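You operate a simulated robot arm through the tools that you are given. There is no shell and no other tool. Be economical: measure what you need, move in short steps, check, and stop when the job is done.

You run a simulated robot arm. Do the job below in one go: nothing can be reset, and whatever is moved stays where it is left.

Task
Swap the empty reel for the one on peg 6, zero the counter and wind 200 turns.
Fine: lay the empty reel on the grey mat; reel, counter and turns dial come before the run lever; wait till the frame stops.
Where things are to end (x, y in the base frame): reel within 60 mm of [470, -700].

Only the result counts: the job must be done as asked and must still hold three seconds after the hand-in. Knocking over, shifting, dropping, spilling or breaking anything else fails it.

Robot
A 7-joint arm with a two-finger parallel gripper on a trunk, on a base that drives. Base frame: it is fixed to the floor where the robot stands at the start and does not move with it; the origin is under the middle of the robot, x ahead of it, y to its left, z up. Lengths are in mm, angles in degrees, forces in N, time in s.
With the tool pointing down near the work surface it reaches from about 100 to 800 mm from the robot's upright axis, wherever it stands. Its first joint turns from -115.0 to 115.0 degrees. Places, roughly: big reel [700, 300, 1200]; grey mat on the skein bench [500, -800, 800]; lane A eyelet [600, 200, 900]; lane B eyelet [600, 400, 900]; reel (22x21x7 cm) [500, 1000, 700]; run lever of the winding frame [600, -300, 900]; turns counter [600, -300, 1200]; turns dial [600, -300, 1100]; white button [600, -200, 1200]. Payload 3.91 kg.
Tool frame: the origin (TCP) lies between the finger pads and is the grasp point; the fingertips stand 30 mm ahead of it; z points along the fingers, y is the line along which they close. The gripper opens to 110 mm. The fingers are 20 mm wide and 10 mm thick; the gripper's body (48 by 112 mm) begins 55 mm behind the TCP.
Orientation is that of the tool frame in the base frame, as [roll, pitch, yaw] about the fixed x, y, z axes, in that order (R = Rz(yaw) Ry(pitch) Rx(roll)). With the fingers straight down and closing along the base's y, the tool's x points along the base's -x, its y along +y and its z along -z.

Tools
- The arm moves only by the tool jog_arm. Its argument "deltas" is a list of rows, each a list of 6 numbers: the shift along the base's x, y, z in mm, then the turn, a rotation vector about the base's x, y, z in degrees. In form: [[tx, ty, tz, rx, ry, rz], ...]. A call has 1 to 20 rows; each row shifts and turns the commanded pose from where the row before left it. "claw" is the closure, from 0 (fully open) to 1 (shut), set as the call begins (left out, the last holds). Each row takes 0.2 s and may step no farther than 50 mm and 8.6 degrees from the row before; otherwise, or with a gripper value out of range, the whole call is refused. Where a pose cannot be reached the arm comes as near as it can. A force on the tool above 40 N (or 10 N above the force at the start of the call, whichever is more), or a blocked arm, ends the call early, and 0.2 s more pass. The fingers move at their own pace (about 153 mm/s each) and stop on an object; they squeeze with about 31 N. The grip force told is the motor's: it shows also when the fingers shut on nothing. Time passes only in rows, and 0.2 s behind the last, so rows that do not move let the fingers close. The reply holds the time, the measured pose of the TCP, the force on the tool along the base axes, the opening and the grip force, in the units named above and with some noise, with the torque about the TCP (base axes, N m) and any sound that the robot's microphone picked up.
- Cameras (640 x 400 px; columns grow to the right, rows downward): "scene" is now at [221.3, 205.9, 1518.6]; the picture's right is [0.00, -1.00, 0.00], its down [-0.74, -0.00, -0.67] and it looks along [0.67, 0.00, -0.74] (base axes); focal length 214 px, centre (320, 200). "wrist" rides on the gripper at [72, 17, -103] in the tool frame; the picture's right is [-0.23, 0.97, 0.00], its down [-0.76, -0.18, -0.62] and it looks along [-0.61, -0.14, 0.78] (tool axes); focal length 222 px, centre (320, 200). There is no depth. A picture from a camera that has moved, and an enlarged one, comes with that camera's place and axes in the base frame and with its lens.
- grab_frame(camera): a new picture of that camera. The clock stands still meanwhile.
- slide_trunk(by): slides the trunk up (or, below 0, down) by that many mm; the arm and the scene camera ride with it, the base frame stays. It gives what a move gives, with no picture.
- base_move(legs): drives the robot by 1 to 6 legs, each [ahead, left, turn to the left] in mm, mm and degrees, along the robot's own axes; the way and the turn of a leg run together, so that a leg with both is an arc; at most 1500 mm and 180 degrees a leg. The arm and the cameras ride along, it lands a little off, and it stops where it bumps. It gives what a move gives.
- aim_head(pan, tilt): turns the head with the scene camera to pan (to the left, within 80 degrees either way) and tilt (down, from -29 to 69), counted from straight ahead of the robot. It gives what a move gives.
- inspect(camera, box): a new picture of the part [left, top, right, bottom] of that camera's present view, enlarged. The clock stands still meanwhile.
- close_job(): hands the job in; it is judged then, once.

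Work in short steps. Places have to be worked out from the pictures, the camera data and where the tool is seen: move nearer, look again, correct. Check each grasp and each placing, and mend what went wrong. You have 120 turns and 78 pictures in all, those below and enlarged ones among them. Open the gripper and draw the arm clear of the work before you hand the job in, unless the task says otherwise; then end with one line.

The tools are called as name(argument=value, ...) on one line, values as JSON. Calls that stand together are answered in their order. jog_arm: Moves the arm, as the interface text tells. Its arguments: {"type":"object","properties":{"deltas":{"type":"array"},"claw":{"type":"number"}},"required":["deltas"]} The other tools are called the same way: slide_trunk (by) slides the trunk up or down; base_move (legs) drives the base; aim_head (pan, tilt) turns the head that bears the scene camera; grab_frame (camera) takes a picture; inspect (camera, box) takes an enlarged picture of a part of a camera's view; close_job () hands the job in.

At the start:

```text
t: 0.0
tool_pos: [628.1, -224.6, 1411.0]
orientation: [-180.0, 0.0, -180.0]
force: [-1.2, -0.4, 0.1]
moment: [0.01, -0.01, 0.01]
width: 109.9
finger_force: 0.0
trunk travel left (down, up): [-875.0, 115.0]
robot x, y, heading: [-3.6, 0.8, 0.1]
head pan, tilt: [0.2, 47.8]
```

scene: 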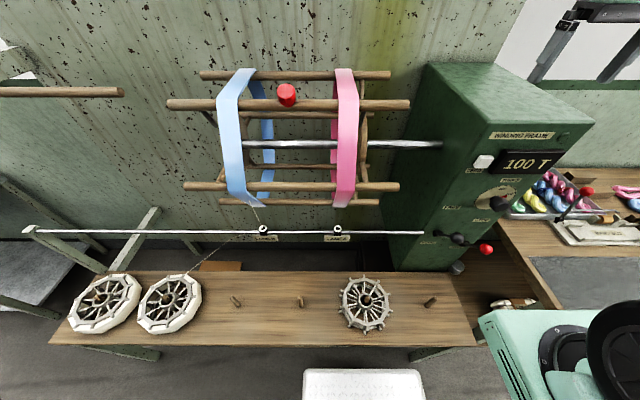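
wrist: 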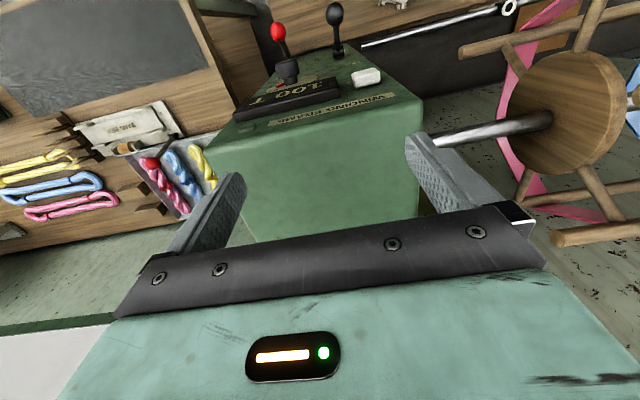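

The overview shows a bench with pegs and reels, a winding frame with counter, dial and levers. I look closer at the bench and the panel.

inspect(camera="scene", box=[20, 220, 500, 360])

inspect(camera="scene", box=[400, 100, 640, 280])

```text
1.33 times, centred on (260, 290) of scene
camera zoom: at [221.3, 205.9, 1518.6], right [0.0, -1.0, 0.0], down [-0.74, 0.0, -0.67], along [0.67, 0.0, -0.74], focal length 286 px, centre (400, 80)
```

zoom: 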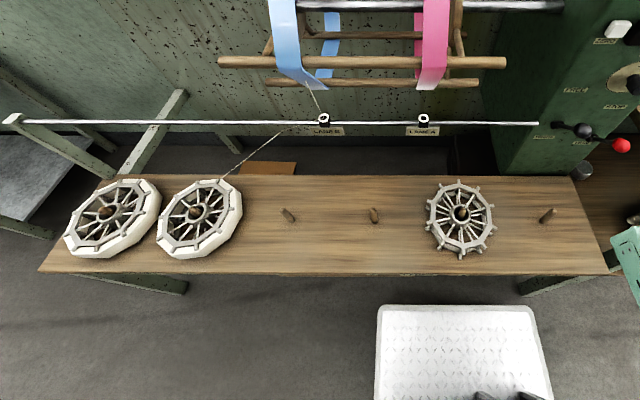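

```text
2.22 times, centred on (520, 190) of scene
camera zoom: at [221.3, 205.9, 1518.6], right [0.0, -1.0, 0.0], down [-0.74, 0.0, -0.67], along [0.67, 0.0, -0.74], focal length 477 px, centre (-124, 222)
```

zoom: 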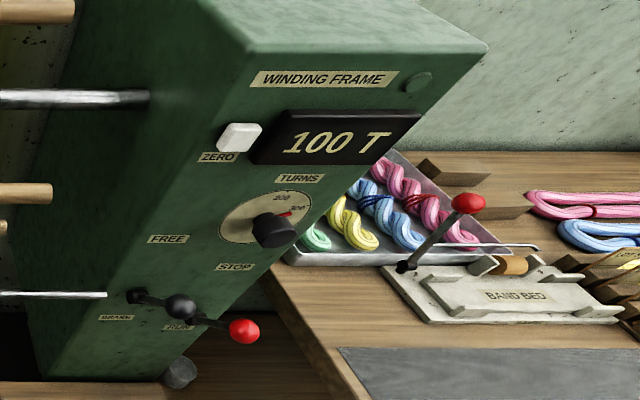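

Pegs appear numbered from the right; I look around with the head for obstacles and at both ends.

aim_head(pan=60, tilt=40)

grab_frame(camera="scene")

aim_head(pan=-50, tilt=40)

grab_frame(camera="scene")

```text
t: 1.3
tool_pos: [628.4, -224.4, 1410.3]
orientation: [-179.9, 0.1, 180.0]
force: [-0.6, 0.0, -0.3]
moment: [-0.01, 0.03, 0.02]
width: 109.6
finger_force: 0.1
trunk travel left (down, up): [-875.0, 115.0]
robot x, y, heading: [-0.4, 0.6, -0.2]
head pan, tilt: [60.0, 40.0]
```

```text
73 pictures are left
camera scene: at [184.8, 279.1, 1529.7], right [0.87, -0.5, 0.0], down [-0.32, -0.56, -0.77], along [0.38, 0.66, -0.64], focal length 214 px, centre (320, 200)
```

scene: 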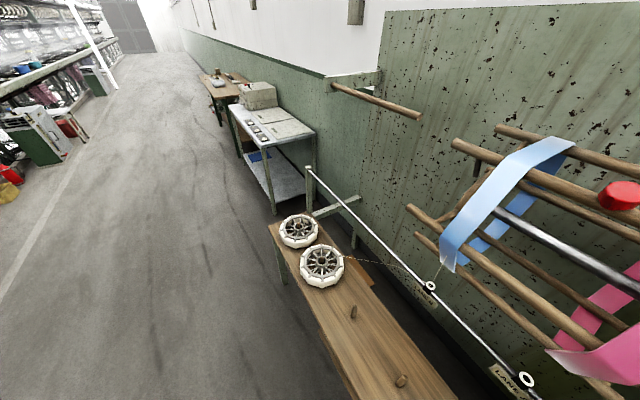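

```text
t: 3.2
tool_pos: [627.8, -225.1, 1409.0]
orientation: [180.0, 0.0, -180.0]
force: [-1.0, -0.6, 0.6]
moment: [0.0, -0.02, -0.01]
width: 109.9
finger_force: 0.0
trunk travel left (down, up): [-875.0, 115.0]
robot x, y, heading: [-0.4, -0.5, 0.0]
head pan, tilt: [-50.0, 40.0]
```

```text
72 pictures are left
camera scene: at [197.0, 140.4, 1529.7], right [-0.77, -0.64, 0.0], down [-0.41, 0.49, -0.77], along [0.49, -0.59, -0.64], focal length 214 px, centre (320, 200)
```

scene: 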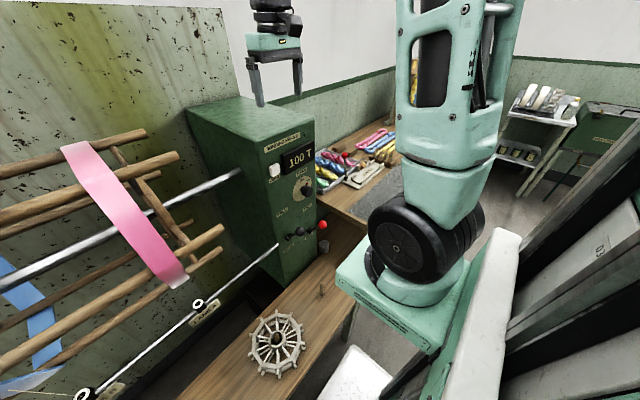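

Surroundings are clear. I draw the arm back away from the frame toward above peg 2, before lowering the trunk.

jog_arm(deltas=[[-40, 0, 0, 0, 0, 0], [-40, 0, 0, 0, 0, 0], [-40, 0, 0, 0, 0, 0], [-40, 0, 0, 0, 0, 0], [-30, 30, 0, 0, 0, 0], [-10, 45, 0, 0, 0, 0], [0, 45, 0, 0, 0, 0], [0, 45, 0, 0, 0, 0], [0, 45, 0, 0, 0, 0], [0, 40, 0, 0, 0, 0]])

slide_trunk(by=-350)

aim_head(pan=0, tilt=45)

grab_frame(camera="scene")

grab_frame(camera="wrist")

```text
t: 5.4
tool_pos: [471.1, -33.0, 1380.9]
orientation: [180.0, -0.1, 180.0]
force: [0.6, 0.4, -0.1]
moment: [0.0, -0.01, -0.02]
width: 109.8
finger_force: 0.1
out of reach, approached as far as the arm can: row 5, 6, 7, 8
trunk travel left (down, up): [-875.0, 115.0]
robot x, y, heading: [0.5, -0.6, 0.0]
head pan, tilt: [-50.0, 40.0]
```

```text
t: 8.8
tool_pos: [469.7, -32.6, 1030.2]
orientation: [180.0, 0.0, 180.0]
force: [-0.2, 0.2, -0.6]
moment: [-0.02, 0.01, 0.02]
width: 110.0
finger_force: 0.0
trunk travel left (down, up): [-525.0, 465.0]
robot x, y, heading: [-2.2, -3.0, 0.1]
head pan, tilt: [-50.0, 40.0]
```

```text
t: 10.0
tool_pos: [469.5, -32.7, 1030.3]
orientation: [179.9, 0.0, 180.0]
force: [0.5, 0.4, 0.5]
moment: [-0.03, -0.01, 0.02]
width: 110.1
finger_force: 0.1
trunk travel left (down, up): [-525.0, 465.0]
robot x, y, heading: [-2.9, -1.8, 0.2]
head pan, tilt: [0.0, 45.0]
```

```text
71 pictures are left
camera scene: at [223.6, 205.5, 1172.5], right [0.0, -1.0, 0.0], down [-0.71, 0.0, -0.71], along [0.71, 0.0, -0.71], focal length 214 px, centre (320, 200)
```

scene: 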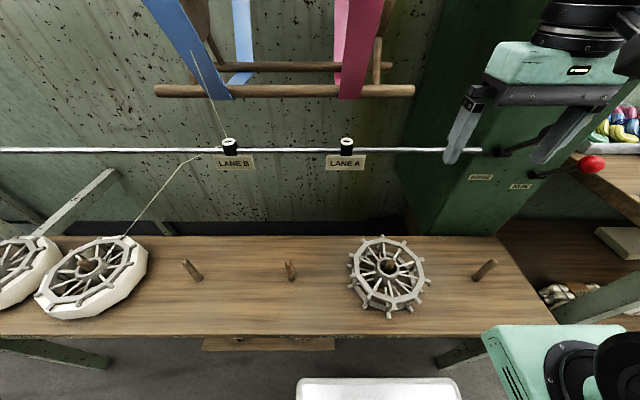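

```text
70 pictures are left
camera wrist: at [398.6, -17.2, 1134.4], right [0.23, 0.97, 0.0], down [0.76, -0.18, 0.62], along [0.61, -0.14, -0.78], focal length 222 px, centre (320, 200)
```

wrist: 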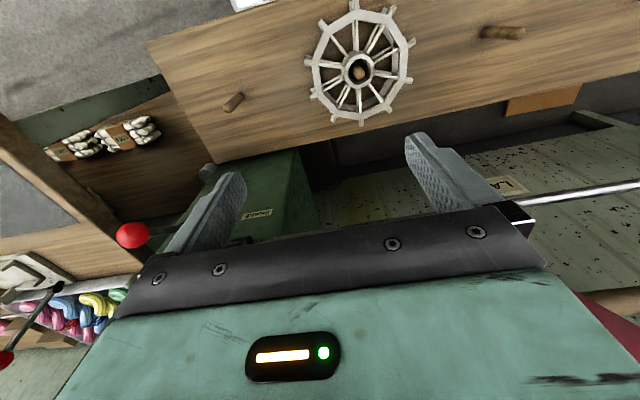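

Triangulating gives peg 2's tip at about (480, 37, 690). I inspect the empty reel's build.

inspect(camera="scene", box=[330, 220, 450, 330])

inspect(camera="scene", box=[0, 220, 160, 330])

inspect(camera="wrist", box=[290, 0, 430, 130])

```text
3.64 times, centred on (390, 275) of scene
camera zoom: at [223.6, 205.5, 1172.5], right [0.0, -1.0, 0.0], down [-0.71, 0.0, -0.71], along [0.71, 0.0, -0.71], focal length 780 px, centre (66, -73)
```

zoom: 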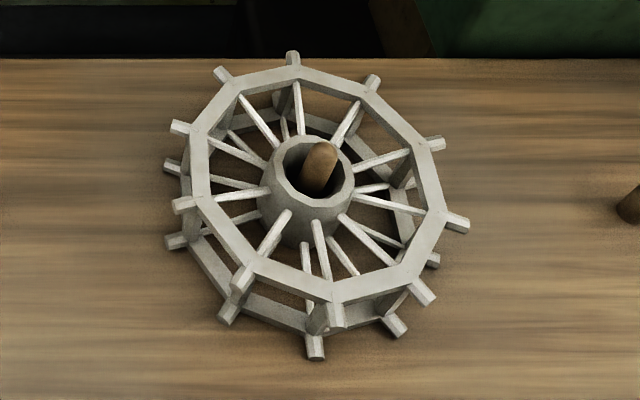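

```text
3.64 times, centred on (80, 275) of scene
camera zoom: at [223.6, 205.5, 1172.5], right [0.0, -1.0, 0.0], down [-0.71, 0.0, -0.71], along [0.71, 0.0, -0.71], focal length 780 px, centre (1193, -73)
```

zoom: 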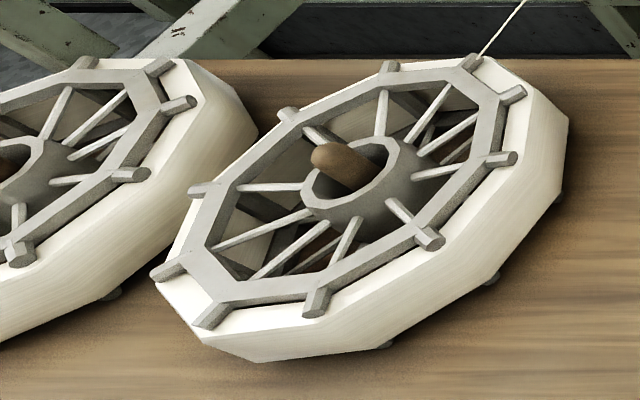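

```text
3.08 times, centred on (360, 65) of wrist
camera zoom: at [398.6, -17.2, 1134.4], right [0.23, 0.97, 0.0], down [0.76, -0.18, 0.62], along [0.61, -0.14, -0.78], focal length 684 px, centre (197, 615)
```

zoom: 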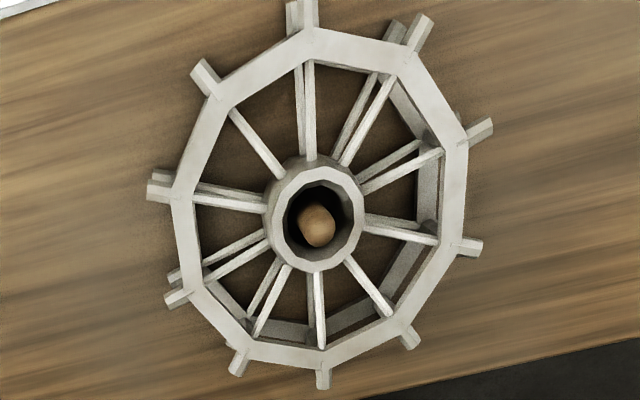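

The hubs stand proud of the spokes, so I'll grip hubs from above. Lower the trunk and move above the hub.

slide_trunk(by=-200)

jog_arm(deltas=[[10, 35, 0, 0, 0, 0], [0, 35, 0, 0, 0, 0]], claw=0)

grab_frame(camera="wrist")

grab_frame(camera="scene")

```text
t: 12.2
tool_pos: [469.9, -31.4, 831.3]
orientation: [-180.0, 0.0, 179.9]
force: [-0.4, -0.2, -0.9]
moment: [-0.03, 0.0, -0.01]
width: 110.2
finger_force: 0.1
trunk travel left (down, up): [-325.0, 665.0]
robot x, y, heading: [-1.7, 3.6, 0.1]
head pan, tilt: [0.0, 45.0]
```

```text
t: 12.8
tool_pos: [479.7, 37.7, 831.1]
orientation: [180.0, 0.0, -180.0]
force: [0.2, 0.5, 0.7]
moment: [0.02, 0.02, 0.0]
width: 110.0
finger_force: 0.1
trunk travel left (down, up): [-325.0, 665.0]
robot x, y, heading: [1.1, 0.5, 0.2]
head pan, tilt: [0.0, 45.0]
```

```text
66 pictures are left
camera wrist: at [408.9, 51.9, 935.0], right [0.23, 0.97, 0.0], down [0.76, -0.18, 0.62], along [0.61, -0.14, -0.78], focal length 222 px, centre (320, 200)
```

wrist: 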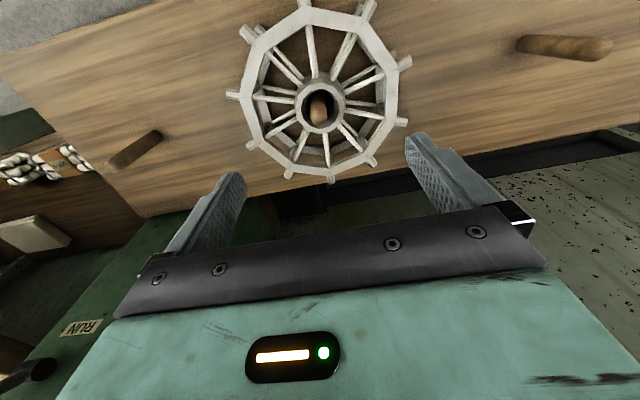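

```text
65 pictures are left
camera scene: at [223.6, 205.5, 972.5], right [0.0, -1.0, 0.0], down [-0.71, 0.0, -0.71], along [0.71, 0.0, -0.71], focal length 214 px, centre (320, 200)
```

scene: 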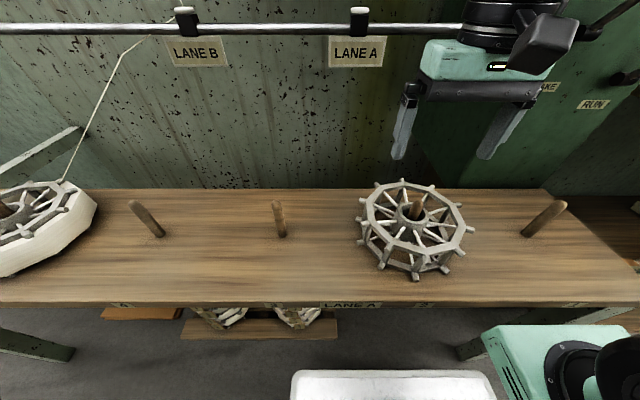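

Labels sit on the bench's front edge; inspect them, plus the hub closeup.

inspect(camera="scene", box=[0, 290, 640, 320])

inspect(camera="scene", box=[350, 170, 480, 315])

inspect(camera="wrist", box=[220, 0, 420, 190])

```text
1.00 times, centred on (320, 305) of scene (not enlarged: the box is as wide or as high as the picture)
camera zoom: at [223.6, 205.5, 972.5], right [0.0, -1.0, 0.0], down [-0.71, 0.0, -0.71], along [0.71, 0.0, -0.71], focal length 214 px, centre (320, 95)
```

zoom: 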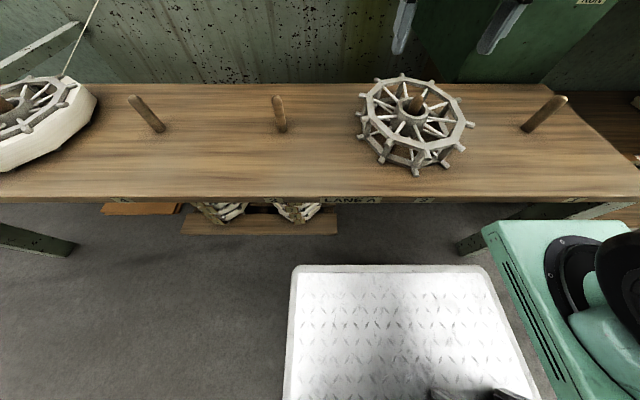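

```text
2.76 times, centred on (415, 242) of scene
camera zoom: at [223.6, 205.5, 972.5], right [0.0, -1.0, 0.0], down [-0.71, 0.0, -0.71], along [0.71, 0.0, -0.71], focal length 592 px, centre (58, 83)
```

zoom: 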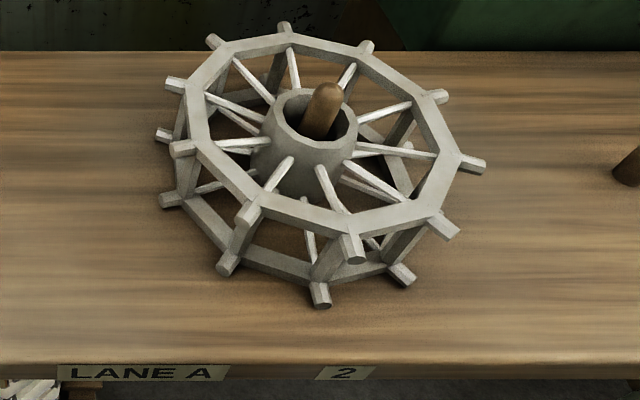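

```text
2.11 times, centred on (320, 95) of wrist
camera zoom: at [408.9, 51.9, 935.0], right [0.23, 0.97, 0.0], down [0.76, -0.18, 0.62], along [0.61, -0.14, -0.78], focal length 468 px, centre (320, 421)
```

zoom: 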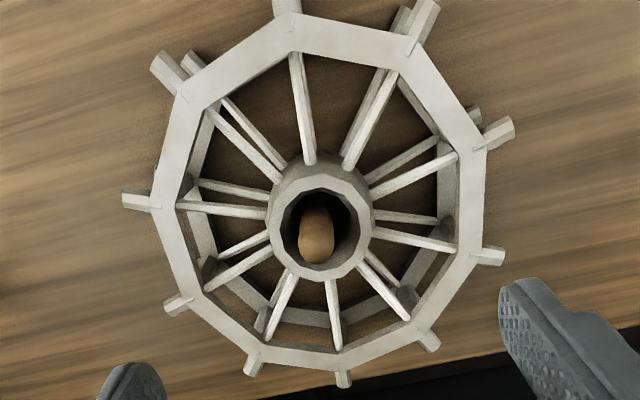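

Peg 2 confirmed by labels ("LANE A", "2"). Hub top is about (486, 35, ~667), 60 mm wide. I descend to straddle just above it and look.

jog_arm(deltas=[[6, -3, -40, 0, 0, 0], [0, 0, -40, 0, 0, 0], [0, 0, -20, 0, 0, 0]])

grab_frame(camera="wrist")

inspect(camera="scene", box=[330, 100, 500, 290])

```text
t: 13.6
tool_pos: [486.3, 35.3, 730.8]
orientation: [180.0, 0.0, -180.0]
force: [0.7, 0.6, 0.7]
moment: [0.0, 0.0, 0.02]
width: 109.9
finger_force: 0.0
trunk travel left (down, up): [-325.0, 665.0]
robot x, y, heading: [-1.8, 1.7, 0.1]
head pan, tilt: [0.0, 45.0]
```

```text
61 pictures are left
camera wrist: at [414.4, 49.6, 834.4], right [0.23, 0.97, 0.0], down [0.76, -0.18, 0.62], along [0.61, -0.14, -0.78], focal length 222 px, centre (320, 200)
```

wrist: 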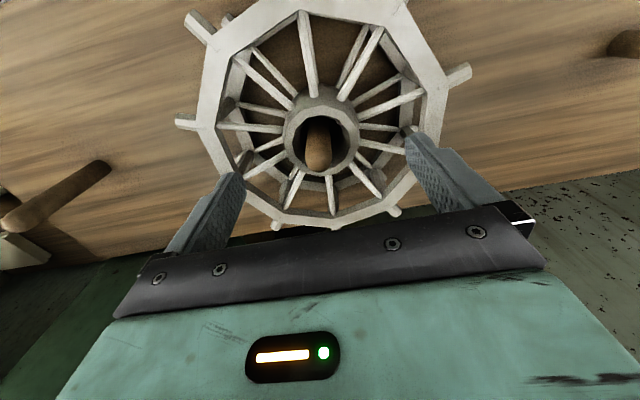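

```text
2.11 times, centred on (415, 195) of scene
camera zoom: at [223.5, 205.6, 972.5], right [0.0, -1.0, 0.0], down [-0.71, 0.0, -0.71], along [0.71, 0.0, -0.71], focal length 452 px, centre (120, 210)
```

zoom: 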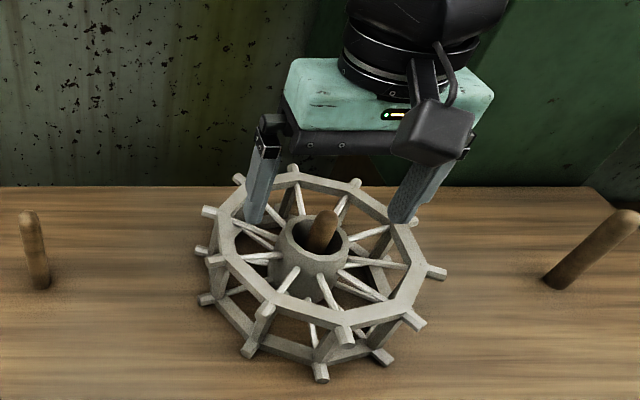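

Hub estimated at (483, 35, top ≈665). I descend so the tips sit ~11 mm below the hub top and close.

jog_arm(deltas=[[-3, 0, -20, 0, 0, 0], [0, 0, -15, 0, 0, 0], [0, 0, -8, 0, 0, 0], [0, 0, 0, 0, 0, 0]])

inspect(camera="scene", box=[350, 140, 480, 290])

```text
t: 14.6
tool_pos: [482.3, 35.2, 688.0]
orientation: [180.0, 0.0, -179.9]
force: [0.0, 0.1, -0.3]
moment: [-0.01, 0.03, 0.0]
width: 110.0
finger_force: 0.1
trunk travel left (down, up): [-325.0, 665.0]
robot x, y, heading: [-3.3, -1.8, -0.1]
head pan, tilt: [0.0, 45.0]
```

```text
2.67 times, centred on (415, 215) of scene
camera zoom: at [223.6, 205.6, 972.5], right [0.0, -1.0, 0.0], down [-0.71, 0.0, -0.71], along [0.71, 0.0, -0.71], focal length 572 px, centre (67, 160)
```

zoom: 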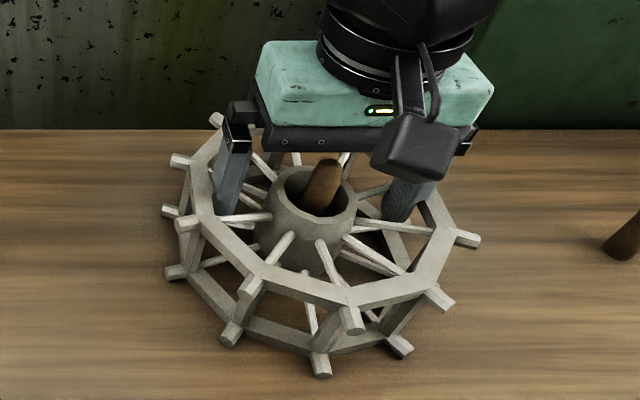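

Tips are around spoke height without contact. I close on the hub.

jog_arm(deltas=[[0, 0, 0, 0, 0, 0], [0, 0, 0, 0, 0, 0], [0, 0, 0, 0, 0, 0]], claw=1)

inspect(camera="scene", box=[350, 140, 480, 290])

```text
t: 15.3
tool_pos: [482.1, 36.4, 688.6]
orientation: [180.0, 0.0, -180.0]
force: [0.4, 0.8, -0.4]
moment: [0.08, 0.26, -0.12]
width: 58.1
finger_force: 31.0
trunk travel left (down, up): [-325.0, 665.0]
robot x, y, heading: [-0.2, 7.0, -0.2]
head pan, tilt: [0.0, 45.0]
```

```text
2.67 times, centred on (415, 215) of scene
camera zoom: at [223.6, 205.6, 972.5], right [0.0, -1.0, 0.0], down [-0.71, 0.0, -0.71], along [0.71, 0.0, -0.71], focal length 572 px, centre (67, 160)
```

zoom: 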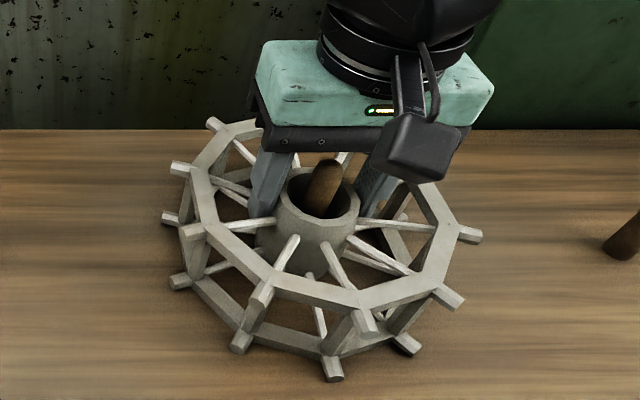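

Firm grip at 58 mm. I lift straight up 20 mm first, then more.

jog_arm(deltas=[[0, 0, 10, 0, 0, 0], [0, 0, 10, 0, 0, 0], [0, 0, 20, 0, 0, 0], [0, 0, 30, 0, 0, 0], [0, 0, 30, 0, 0, 0], [0, 0, 30, 0, 0, 0]])

grab_frame(camera="scene")

```text
t: 16.8
tool_pos: [483.4, 34.0, 817.3]
orientation: [179.9, -0.1, -180.0]
force: [-0.3, 0.0, -3.1]
moment: [0.02, -0.01, 0.01]
width: 56.5
finger_force: 31.1
trunk travel left (down, up): [-325.0, 665.0]
robot x, y, heading: [0.7, 3.0, 0.1]
head pan, tilt: [0.0, 45.0]
```

```text
57 pictures are left
camera scene: at [223.6, 205.6, 972.4], right [0.0, -1.0, 0.0], down [-0.71, 0.0, -0.71], along [0.71, 0.0, -0.71], focal length 214 px, centre (320, 200)
```

scene: 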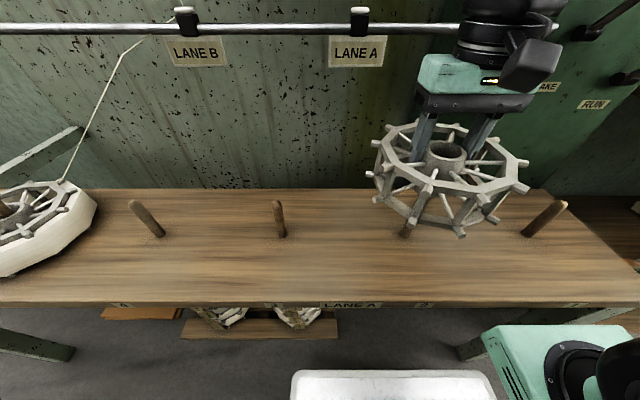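

The empty reel is held (~0.35 kg). I retract the arm toward the robot, raise the trunk, and look right toward the mat.

jog_arm(deltas=[[-30, 0, 30, 0, 0, 0], [-30, 0, 30, 0, 0, 0], [-30, 0, 0, 0, 0, 0], [-30, 0, 0, 0, 0, 0]])

slide_trunk(by=200)

aim_head(pan=-65, tilt=45)

grab_frame(camera="scene")

```text
t: 17.8
tool_pos: [412.2, 48.8, 865.3]
orientation: [-179.9, 0.0, -180.0]
force: [0.4, 0.4, -2.4]
moment: [-0.02, -0.05, 0.02]
width: 56.2
finger_force: 30.6
out of reach, approached as far as the arm can: row 3, 4
trunk travel left (down, up): [-325.0, 665.0]
robot x, y, heading: [-1.3, 1.4, 0.0]
head pan, tilt: [0.0, 45.0]
```

```text
t: 19.9
tool_pos: [413.4, 48.5, 1066.9]
orientation: [-180.0, 0.1, 180.0]
force: [-0.5, 0.9, -2.1]
moment: [0.04, -0.03, 0.02]
width: 56.0
finger_force: 31.1
trunk travel left (down, up): [-525.0, 465.0]
robot x, y, heading: [-1.3, 3.2, 0.4]
head pan, tilt: [0.0, 45.0]
```

```text
t: 21.3
tool_pos: [412.6, 48.6, 1065.5]
orientation: [179.9, 0.0, 180.0]
force: [-0.2, -1.0, -2.1]
moment: [0.04, 0.0, -0.02]
width: 55.9
finger_force: 30.6
trunk travel left (down, up): [-525.0, 465.0]
robot x, y, heading: [1.9, 0.6, 0.1]
head pan, tilt: [-65.0, 45.0]
```

```text
56 pictures are left
camera scene: at [176.7, 131.9, 1172.5], right [-0.91, -0.42, 0.0], down [-0.3, 0.64, -0.71], along [0.3, -0.64, -0.71], focal length 214 px, centre (320, 200)
```

scene: 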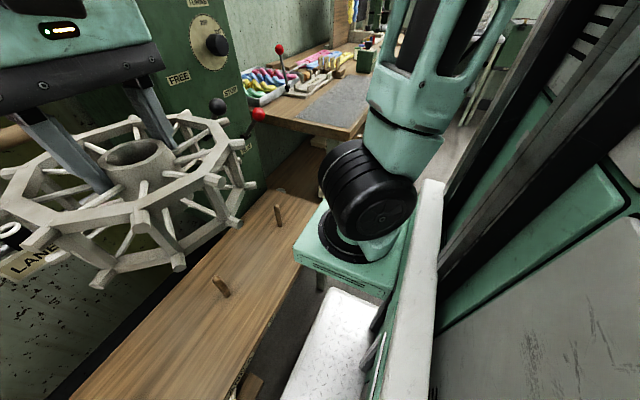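

Path to the right is clear of x<460. I drive back 50 mm and right 640 mm.

base_move(legs=[[-50, 0, 0], [0, -640, 0]])

aim_head(pan=-10, tilt=45)

grab_frame(camera="scene")

```text
t: 25.4
tool_pos: [357.7, -588.8, 1066.0]
orientation: [-179.9, -0.1, 179.8]
force: [-0.6, 0.2, -2.8]
moment: [0.03, -0.01, -0.03]
width: 55.9
finger_force: 30.7
trunk travel left (down, up): [-525.0, 465.0]
robot x, y, heading: [-53.4, -634.9, -0.5]
head pan, tilt: [-65.0, 45.0]
```

```text
t: 26.6
tool_pos: [358.0, -590.5, 1066.7]
orientation: [180.0, -0.1, 179.8]
force: [0.2, -0.6, -3.5]
moment: [0.01, -0.05, 0.03]
width: 55.9
finger_force: 30.7
trunk travel left (down, up): [-525.0, 465.0]
robot x, y, heading: [-53.3, -634.8, -0.4]
head pan, tilt: [-10.0, 45.0]
```

```text
55 pictures are left
camera scene: at [168.8, -446.4, 1172.5], right [-0.18, -0.98, 0.0], down [-0.7, 0.13, -0.71], along [0.7, -0.13, -0.71], focal length 214 px, centre (320, 200)
```

scene: 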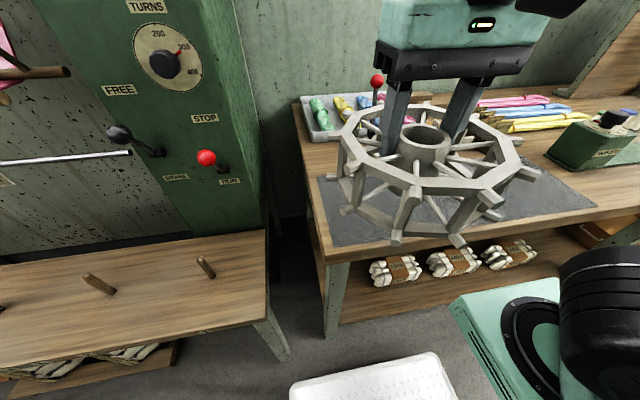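

The mat spans roughly x 400–620, y −520…−1165. I'll place the reel at about (500, −710): move over it and lower partway.

jog_arm(deltas=[[35, -30, 0, 0, 0, 0], [35, -30, 0, 0, 0, 0], [35, -30, 0, 0, 0, 0], [37, -30, 0, 0, 0, 0], [0, 0, -40, 0, 0, 0], [0, 0, -40, 0, 0, 0]])

grab_frame(camera="scene")

grab_frame(camera="wrist")

```text
t: 28.0
tool_pos: [501.6, -710.1, 984.0]
orientation: [180.0, 0.1, 179.8]
force: [0.1, -0.8, -3.2]
moment: [0.03, -0.06, 0.01]
width: 55.8
finger_force: 31.0
trunk travel left (down, up): [-525.0, 465.0]
robot x, y, heading: [-53.5, -637.6, -0.1]
head pan, tilt: [-10.0, 45.0]
```

```text
54 pictures are left
camera scene: at [168.6, -446.4, 1172.5], right [-0.18, -0.98, 0.0], down [-0.7, 0.13, -0.71], along [0.7, -0.13, -0.71], focal length 214 px, centre (320, 200)
```

scene: 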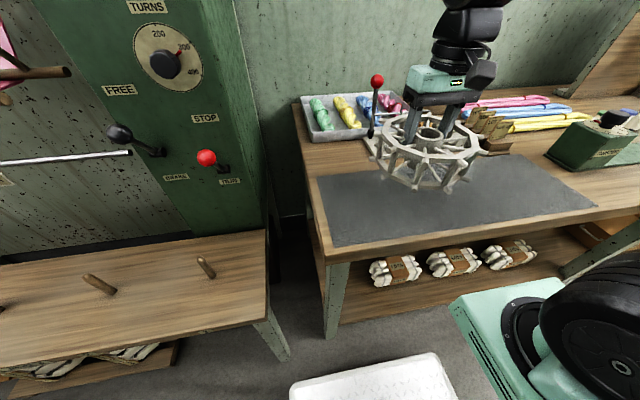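

```text
53 pictures are left
camera wrist: at [429.8, -694.7, 1086.6], right [0.23, 0.97, 0.0], down [0.76, -0.18, 0.62], along [0.61, -0.14, -0.78], focal length 222 px, centre (320, 200)
```

wrist: 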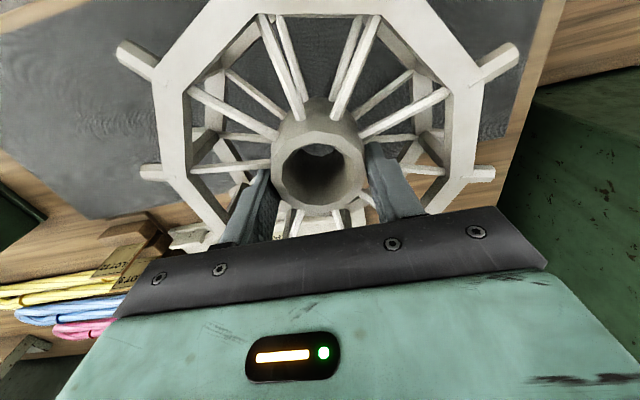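

The landing spot falls well on the mat. I lower in small steps watching the force.

jog_arm(deltas=[[-5, 0, -30, 0, 0, 0], [0, 0, -30, 0, 0, 0], [0, 0, 0, 0, 0, 0]])

inspect(camera="scene", box=[300, 90, 540, 260])

```text
t: 28.8
tool_pos: [495.9, -711.1, 921.5]
orientation: [-179.9, -0.1, 179.8]
force: [-0.2, 0.8, -3.0]
moment: [0.0, 0.0, 0.02]
width: 55.9
finger_force: 31.4
trunk travel left (down, up): [-525.0, 465.0]
robot x, y, heading: [-53.9, -633.5, -0.3]
head pan, tilt: [-10.0, 45.0]
```

```text
2.35 times, centred on (420, 175) of scene
camera zoom: at [168.8, -446.3, 1172.5], right [-0.18, -0.98, 0.0], down [-0.7, 0.13, -0.71], along [0.7, -0.13, -0.71], focal length 505 px, centre (85, 259)
```

zoom: 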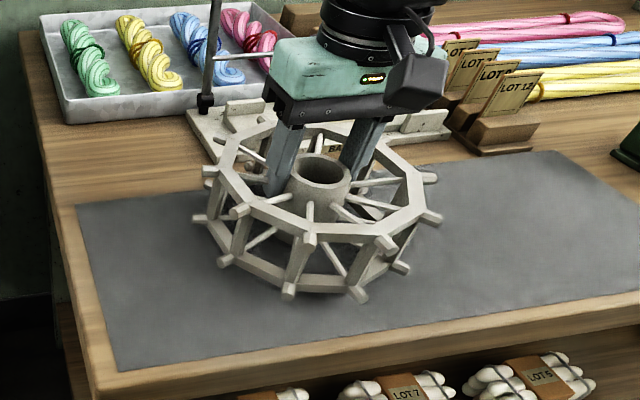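

Still above the mat; continue down in 10 mm steps.

jog_arm(deltas=[[0, 0, -10, 0, 0, 0], [0, 0, -10, 0, 0, 0], [0, 0, -8, 0, 0, 0], [0, 0, 0, 0, 0, 0]])

inspect(camera="scene", box=[300, 90, 540, 260])

```text
t: 29.8
tool_pos: [496.1, -709.3, 898.2]
orientation: [-179.9, 0.2, 179.8]
force: [7.9, -2.2, 29.0]
moment: [-0.37, -0.1, -0.55]
width: 55.9
finger_force: 31.2
trunk travel left (down, up): [-525.0, 465.0]
robot x, y, heading: [-54.8, -634.5, -0.3]
head pan, tilt: [-10.0, 45.0]
```

```text
2.35 times, centred on (420, 175) of scene
camera zoom: at [168.4, -446.3, 1172.7], right [-0.18, -0.98, 0.0], down [-0.7, 0.13, -0.71], along [0.7, -0.13, -0.71], focal length 505 px, centre (85, 259)
```

zoom: 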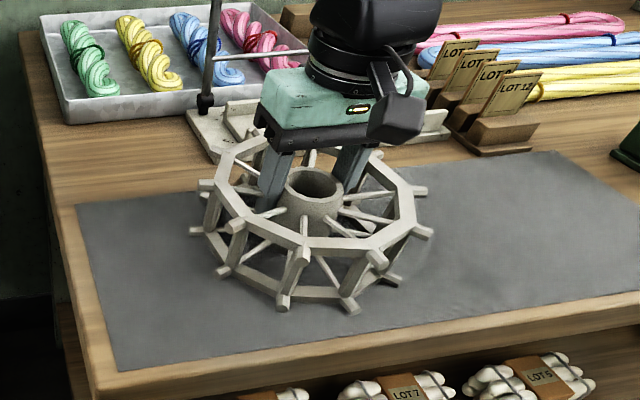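

It touched down on the mat (29 N). I ease up 3 mm, open and rise.

jog_arm(deltas=[[0, 0, 4, 0, 0, 0]])

jog_arm(deltas=[[0, 0, 0, 0, 0, 0], [0, 0, 0, 0, 0, 0], [0, 0, 20, 0, 0, 0], [0, 0, 40, 0, 0, 0], [0, 0, 40, 0, 0, 0], [0, 0, 40, 0, 0, 0]], claw=0)

grab_frame(camera="scene")

```text
t: 30.2
tool_pos: [494.2, -709.7, 900.5]
orientation: [-179.9, -0.5, 179.9]
force: [-0.1, -0.7, -3.5]
moment: [0.03, -0.04, -0.02]
width: 55.3
finger_force: 30.6
trunk travel left (down, up): [-525.0, 465.0]
robot x, y, heading: [-56.1, -636.9, -0.5]
head pan, tilt: [-10.0, 45.0]
```

```text
t: 31.6
tool_pos: [495.5, -713.2, 1042.7]
orientation: [180.0, -0.1, 179.8]
force: [-0.1, 0.6, 0.3]
moment: [0.03, 0.02, -0.01]
width: 110.3
finger_force: 0.1
trunk travel left (down, up): [-525.0, 465.0]
robot x, y, heading: [-55.4, -634.2, -0.1]
head pan, tilt: [-10.0, 45.0]
```

```text
50 pictures are left
camera scene: at [168.9, -446.3, 1172.4], right [-0.18, -0.98, 0.0], down [-0.7, 0.13, -0.71], along [0.7, -0.13, -0.71], focal length 214 px, centre (320, 200)
```

scene: 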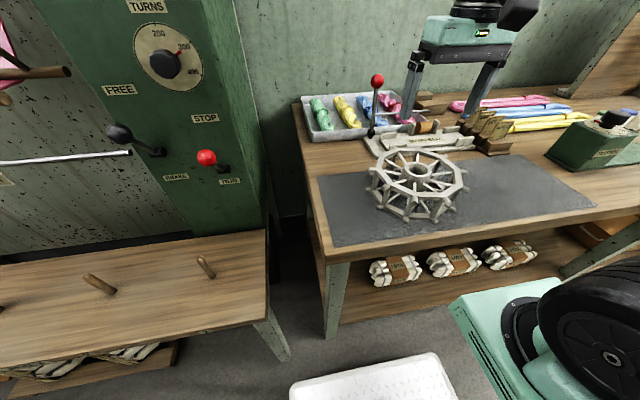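

The reel lies on the mat. I verify its position with a wrist view.

grab_frame(camera="wrist")

inspect(camera="scene", box=[70, 0, 250, 200])

```text
49 pictures are left
camera wrist: at [423.5, -696.7, 1146.1], right [0.23, 0.97, 0.0], down [0.76, -0.18, 0.62], along [0.6, -0.14, -0.78], focal length 222 px, centre (320, 200)
```

wrist: 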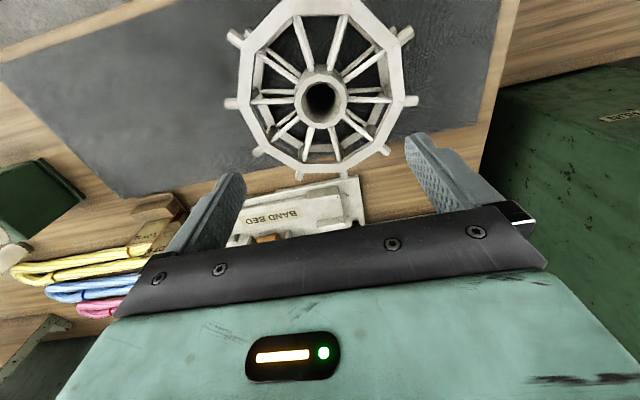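

```text
2.00 times, centred on (160, 100) of scene
camera zoom: at [168.9, -446.3, 1172.4], right [-0.18, -0.98, 0.0], down [-0.7, 0.13, -0.71], along [0.7, -0.13, -0.71], focal length 429 px, centre (640, 400)
```

zoom: 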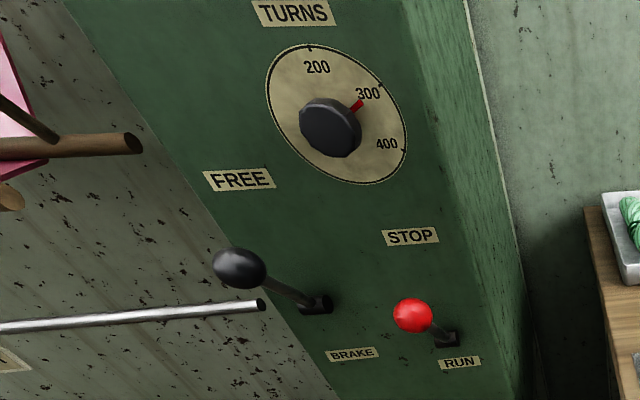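

Wrist view puts the reel at ≈(490, −712), fully on the mat. Dial reads 300; levers at FREE and STOP. Now I retract and drive to peg 6.

jog_arm(deltas=[[-30, 30, 0, 0, 0, 0], [-30, 30, 0, 0, 0, 0], [-30, 30, 0, 0, 0, 0], [-20, 30, 0, 0, 0, 0]])

base_move(legs=[[0, 800, 0], [0, 780, 0]])

aim_head(pan=0, tilt=50)

grab_frame(camera="scene")

```text
t: 32.6
tool_pos: [386.4, -592.1, 1041.4]
orientation: [-180.0, 0.1, 179.7]
force: [0.2, -1.1, -0.1]
moment: [0.03, -0.01, -0.03]
width: 110.2
finger_force: 0.0
trunk travel left (down, up): [-525.0, 465.0]
robot x, y, heading: [-53.4, -636.6, -0.2]
head pan, tilt: [-10.0, 45.0]
```

```text
t: 40.7
tool_pos: [374.6, 1001.0, 1042.2]
orientation: [-180.0, 0.0, -179.3]
force: [-0.3, -0.9, 0.3]
moment: [0.0, -0.01, 0.02]
width: 109.8
finger_force: 0.2
trunk travel left (down, up): [-525.0, 465.0]
robot x, y, heading: [-64.5, 952.6, 0.5]
head pan, tilt: [-10.0, 45.0]
```

```text
t: 41.5
tool_pos: [374.1, 1001.3, 1041.8]
orientation: [180.0, 0.0, -179.5]
force: [0.3, 0.2, 0.1]
moment: [0.0, 0.01, -0.01]
width: 109.9
finger_force: 0.1
trunk travel left (down, up): [-525.0, 465.0]
robot x, y, heading: [-66.6, 951.7, 0.6]
head pan, tilt: [0.0, 50.0]
```

```text
47 pictures are left
camera scene: at [151.0, 1157.8, 1165.6], right [0.01, -1.0, 0.0], down [-0.77, -0.01, -0.64], along [0.64, 0.01, -0.77], focal length 214 px, centre (320, 200)
```

scene: 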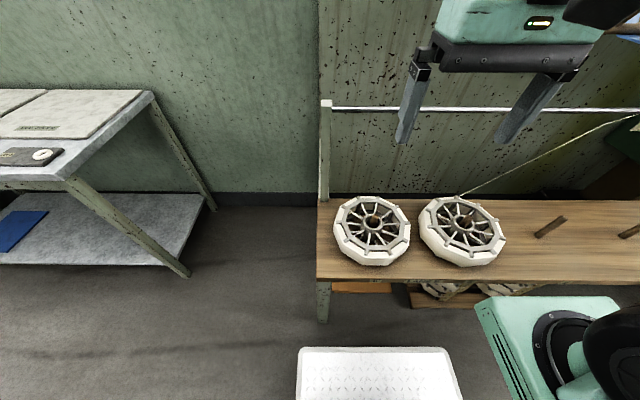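

Peg 6's hub is about (485, 1018). I move over it and lower the trunk by 200 mm.

slide_trunk(by=-200)

jog_arm(deltas=[[37, 5, 0, 0, 0, 0], [37, 5, 0, 0, 0, 0], [37, 5, 0, 0, 0, 0]])

grab_frame(camera="scene")

grab_frame(camera="wrist")

```text
t: 43.6
tool_pos: [374.1, 999.9, 842.2]
orientation: [180.0, 0.0, -179.4]
force: [-0.2, 0.1, 0.6]
moment: [0.03, -0.02, -0.01]
width: 109.9
finger_force: 0.0
trunk travel left (down, up): [-325.0, 665.0]
robot x, y, heading: [-69.9, 949.3, 0.8]
head pan, tilt: [0.0, 50.0]
```

```text
t: 44.4
tool_pos: [485.3, 1018.2, 840.7]
orientation: [180.0, -0.1, -179.4]
force: [0.3, 0.2, 0.0]
moment: [0.02, 0.01, 0.01]
width: 109.9
finger_force: 0.0
trunk travel left (down, up): [-325.0, 665.0]
robot x, y, heading: [-60.5, 951.2, 0.6]
head pan, tilt: [0.0, 50.0]
```

```text
46 pictures are left
camera scene: at [150.9, 1157.8, 965.6], right [0.01, -1.0, 0.0], down [-0.77, -0.01, -0.64], along [0.64, 0.01, -0.77], focal length 214 px, centre (320, 200)
```

scene: 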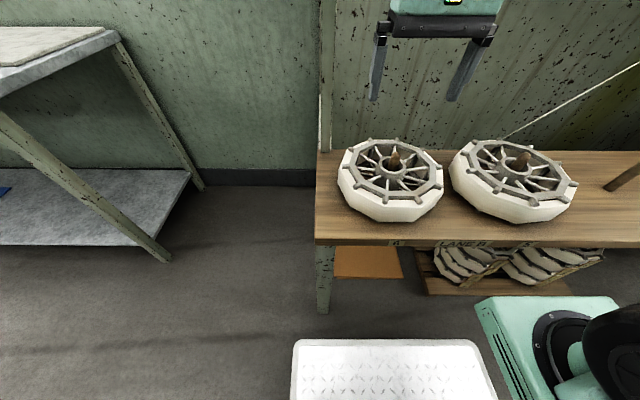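

```text
45 pictures are left
camera wrist: at [413.5, 1033.1, 944.4], right [0.22, 0.98, 0.0], down [0.76, -0.17, 0.62], along [0.61, -0.14, -0.78], focal length 222 px, centre (320, 200)
```

wrist: 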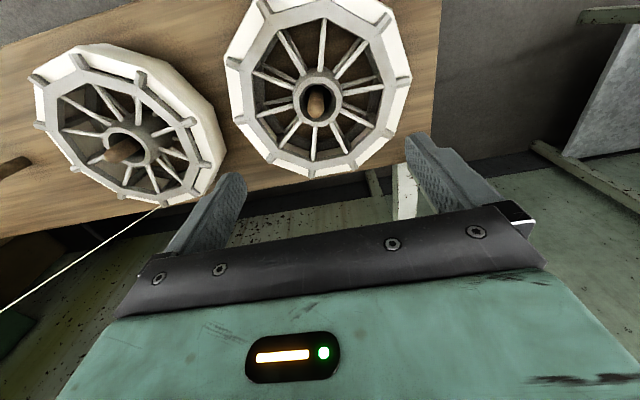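

Label "6" is confirmed. Hub ≈(482, 1015). I descend and look before closing.

jog_arm(deltas=[[-3, -3, -40, 0, 0, 0], [0, 0, -40, 0, 0, 0], [0, 0, -30, 0, 0, 0]])

grab_frame(camera="wrist")

```text
t: 45.2
tool_pos: [482.0, 1018.9, 730.5]
orientation: [180.0, 0.0, -179.4]
force: [0.0, -0.3, 0.5]
moment: [0.0, 0.0, 0.0]
width: 109.9
finger_force: 0.1
trunk travel left (down, up): [-325.0, 665.0]
robot x, y, heading: [-66.2, 950.4, 0.4]
head pan, tilt: [0.0, 50.0]
```

```text
44 pictures are left
camera wrist: at [409.9, 1031.9, 833.9], right [0.22, 0.98, 0.0], down [0.76, -0.17, 0.62], along [0.61, -0.14, -0.78], focal length 222 px, centre (320, 200)
```

wrist: 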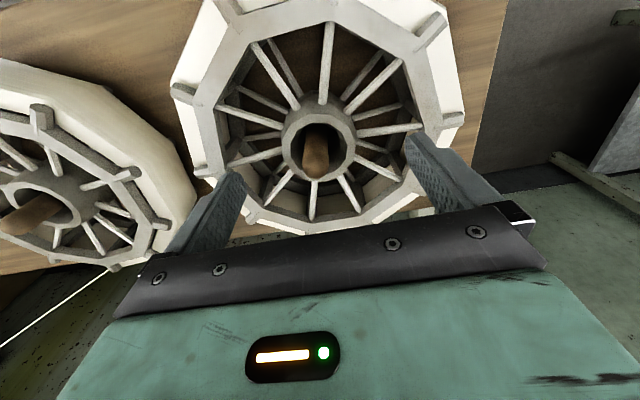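

Well centred. I shift 3 mm in y and descend to 687, then close.

jog_arm(deltas=[[0, -3, -20, 0, 0, 0], [0, 0, -15, 0, 0, 0], [0, 0, -8, 0, 0, 0], [0, 0, 0, 0, 0, 0]])

jog_arm(deltas=[[0, 0, 0, 0, 0, 0], [0, 0, 0, 0, 0, 0], [0, 0, 0, 0, 0, 0]], claw=1)

inspect(camera="scene", box=[320, 60, 480, 240])

```text
t: 46.2
tool_pos: [481.5, 1009.7, 687.9]
orientation: [180.0, 0.0, -179.4]
force: [-1.2, 0.9, 1.7]
moment: [-0.08, 0.01, -0.06]
width: 110.4
finger_force: 0.2
trunk travel left (down, up): [-325.0, 665.0]
robot x, y, heading: [-66.2, 950.2, 0.8]
head pan, tilt: [0.0, 50.0]
```

```text
t: 47.0
tool_pos: [482.4, 1010.7, 685.7]
orientation: [180.0, 0.0, -179.4]
force: [-0.3, -0.3, 0.3]
moment: [0.15, -0.1, -0.01]
width: 61.9
finger_force: 31.4
trunk travel left (down, up): [-325.0, 665.0]
robot x, y, heading: [-61.5, 950.2, 0.8]
head pan, tilt: [0.0, 50.0]
```

```text
2.22 times, centred on (400, 150) of scene
camera zoom: at [151.0, 1157.8, 965.5], right [0.01, -1.0, 0.0], down [-0.77, -0.01, -0.64], along [0.64, 0.01, -0.77], focal length 477 px, centre (142, 311)
```

zoom: 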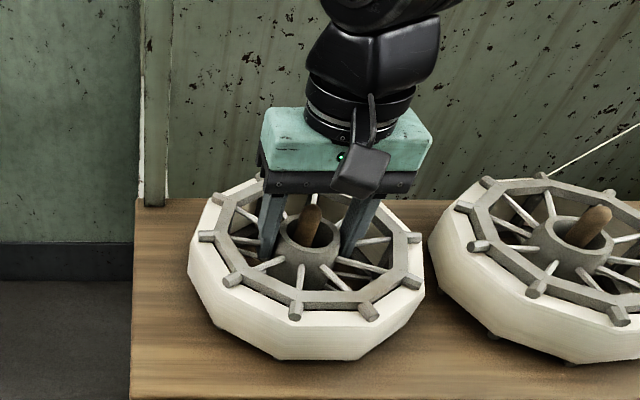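

Gripped at 62 mm. Lift slowly and check force and slip.

jog_arm(deltas=[[0, 0, 8, 0, 0, 0], [0, 0, 8, 0, 0, 0], [0, 0, 10, 0, 0, 0], [0, 0, 10, 0, 0, 0], [0, 0, 0, 0, 0, 0]])

inspect(camera="scene", box=[320, 60, 480, 240])

```text
t: 48.2
tool_pos: [482.2, 1009.9, 724.4]
orientation: [180.0, -0.1, -179.4]
force: [-0.3, 0.0, -2.6]
moment: [-0.01, 0.01, 0.02]
width: 61.5
finger_force: 31.0
trunk travel left (down, up): [-325.0, 665.0]
robot x, y, heading: [-65.3, 951.2, 0.6]
head pan, tilt: [0.0, 50.0]
```

```text
2.22 times, centred on (400, 150) of scene
camera zoom: at [151.1, 1157.8, 965.5], right [0.01, -1.0, 0.0], down [-0.77, -0.01, -0.64], along [0.64, 0.01, -0.77], focal length 477 px, centre (142, 311)
```

zoom: 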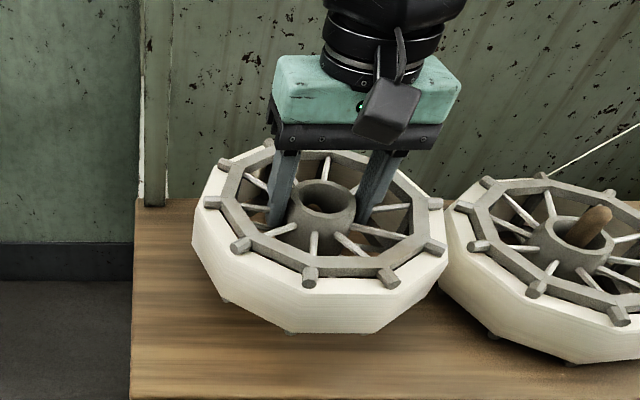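

It lifts freely (light). I raise further and retract.

jog_arm(deltas=[[0, 0, 30, 0, 0, 0], [0, 0, 40, 0, 0, 0], [0, 0, 40, 0, 0, 0], [-30, 0, 0, 0, 0, 0], [-30, 0, 0, 0, 0, 0]])

base_move(legs=[[0, -960, 0]])

grab_frame(camera="scene")

grab_frame(camera="wrist")

```text
t: 49.4
tool_pos: [423.1, 1008.9, 833.6]
orientation: [180.0, 0.0, -179.4]
force: [-0.2, -0.1, -3.3]
moment: [0.03, -0.01, 0.0]
width: 61.9
finger_force: 30.6
trunk travel left (down, up): [-325.0, 665.0]
robot x, y, heading: [-66.3, 944.7, 0.5]
head pan, tilt: [0.0, 50.0]
```

```text
t: 54.3
tool_pos: [437.9, 88.4, 834.1]
orientation: [180.0, -0.1, -178.7]
force: [-0.1, -0.8, -3.2]
moment: [0.01, 0.03, -0.01]
width: 61.6
finger_force: 31.6
trunk travel left (down, up): [-325.0, 665.0]
robot x, y, heading: [-50.2, 24.7, 1.2]
head pan, tilt: [0.0, 50.0]
```

```text
41 pictures are left
camera scene: at [163.7, 234.2, 965.5], right [0.02, -1.0, 0.0], down [-0.77, -0.02, -0.64], along [0.64, 0.01, -0.77], focal length 214 px, centre (320, 200)
```

scene: 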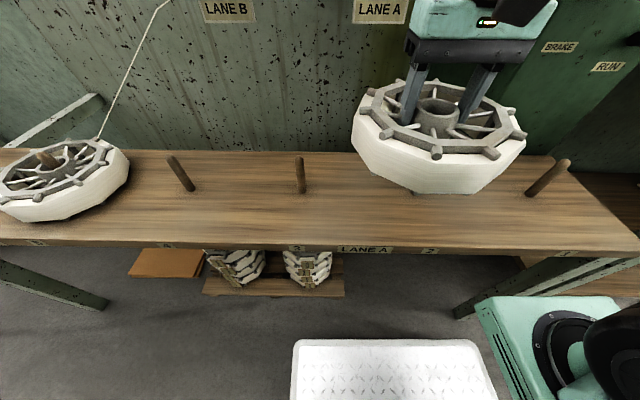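

```text
40 pictures are left
camera wrist: at [365.7, 102.1, 937.1], right [0.2, 0.98, 0.0], down [0.77, -0.16, 0.62], along [0.61, -0.13, -0.78], focal length 222 px, centre (320, 200)
```

wrist: 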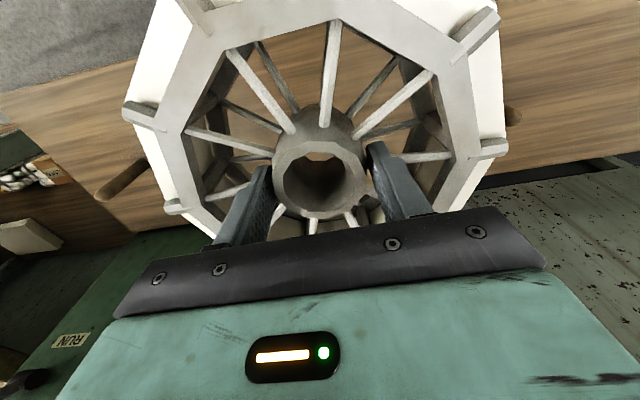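

The reel hides peg 2. I shift the arm left 190 mm (raising 20) so both cameras can see peg 2 directly.

jog_arm(deltas=[[0, 40, 20, 0, 0, 0], [0, 50, 0, 0, 0, 0], [0, 50, 0, 0, 0, 0], [0, 50, 0, 0, 0, 0]])

inspect(camera="scene", box=[320, 80, 600, 260])

grab_frame(camera="wrist")

```text
t: 55.3
tool_pos: [438.0, 283.5, 854.8]
orientation: [-180.0, 0.1, -178.8]
force: [-0.6, -0.4, -3.2]
moment: [0.02, -0.04, -0.01]
width: 61.8
finger_force: 30.6
trunk travel left (down, up): [-325.0, 665.0]
robot x, y, heading: [-52.7, 25.3, 1.6]
head pan, tilt: [0.0, 50.0]
```

```text
2.22 times, centred on (460, 170) of scene
camera zoom: at [163.8, 234.0, 965.6], right [0.02, -1.0, 0.0], down [-0.77, -0.02, -0.64], along [0.64, 0.01, -0.77], focal length 477 px, centre (9, 267)
```

zoom: 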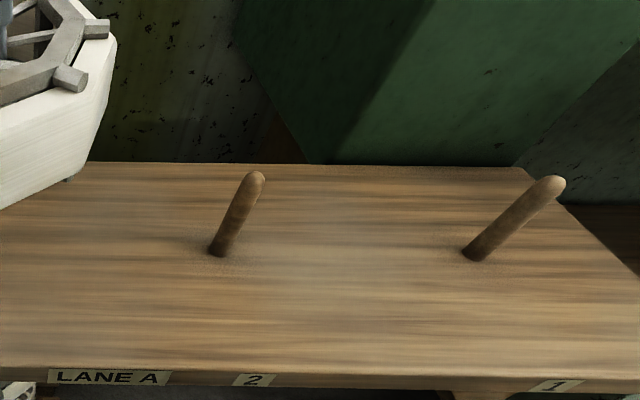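

```text
38 pictures are left
camera wrist: at [366.2, 296.8, 958.4], right [0.21, 0.98, 0.0], down [0.77, -0.16, 0.62], along [0.61, -0.13, -0.78], focal length 222 px, centre (320, 200)
```

wrist: 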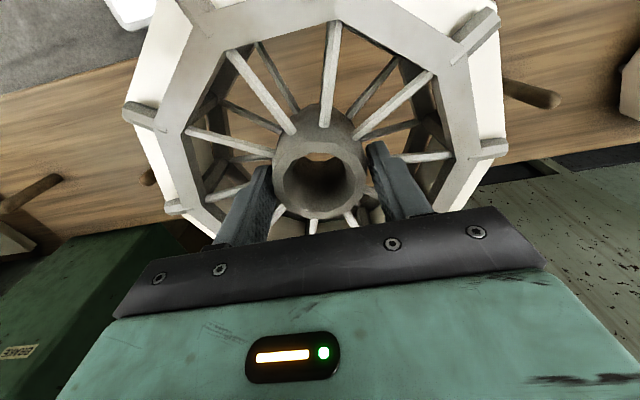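

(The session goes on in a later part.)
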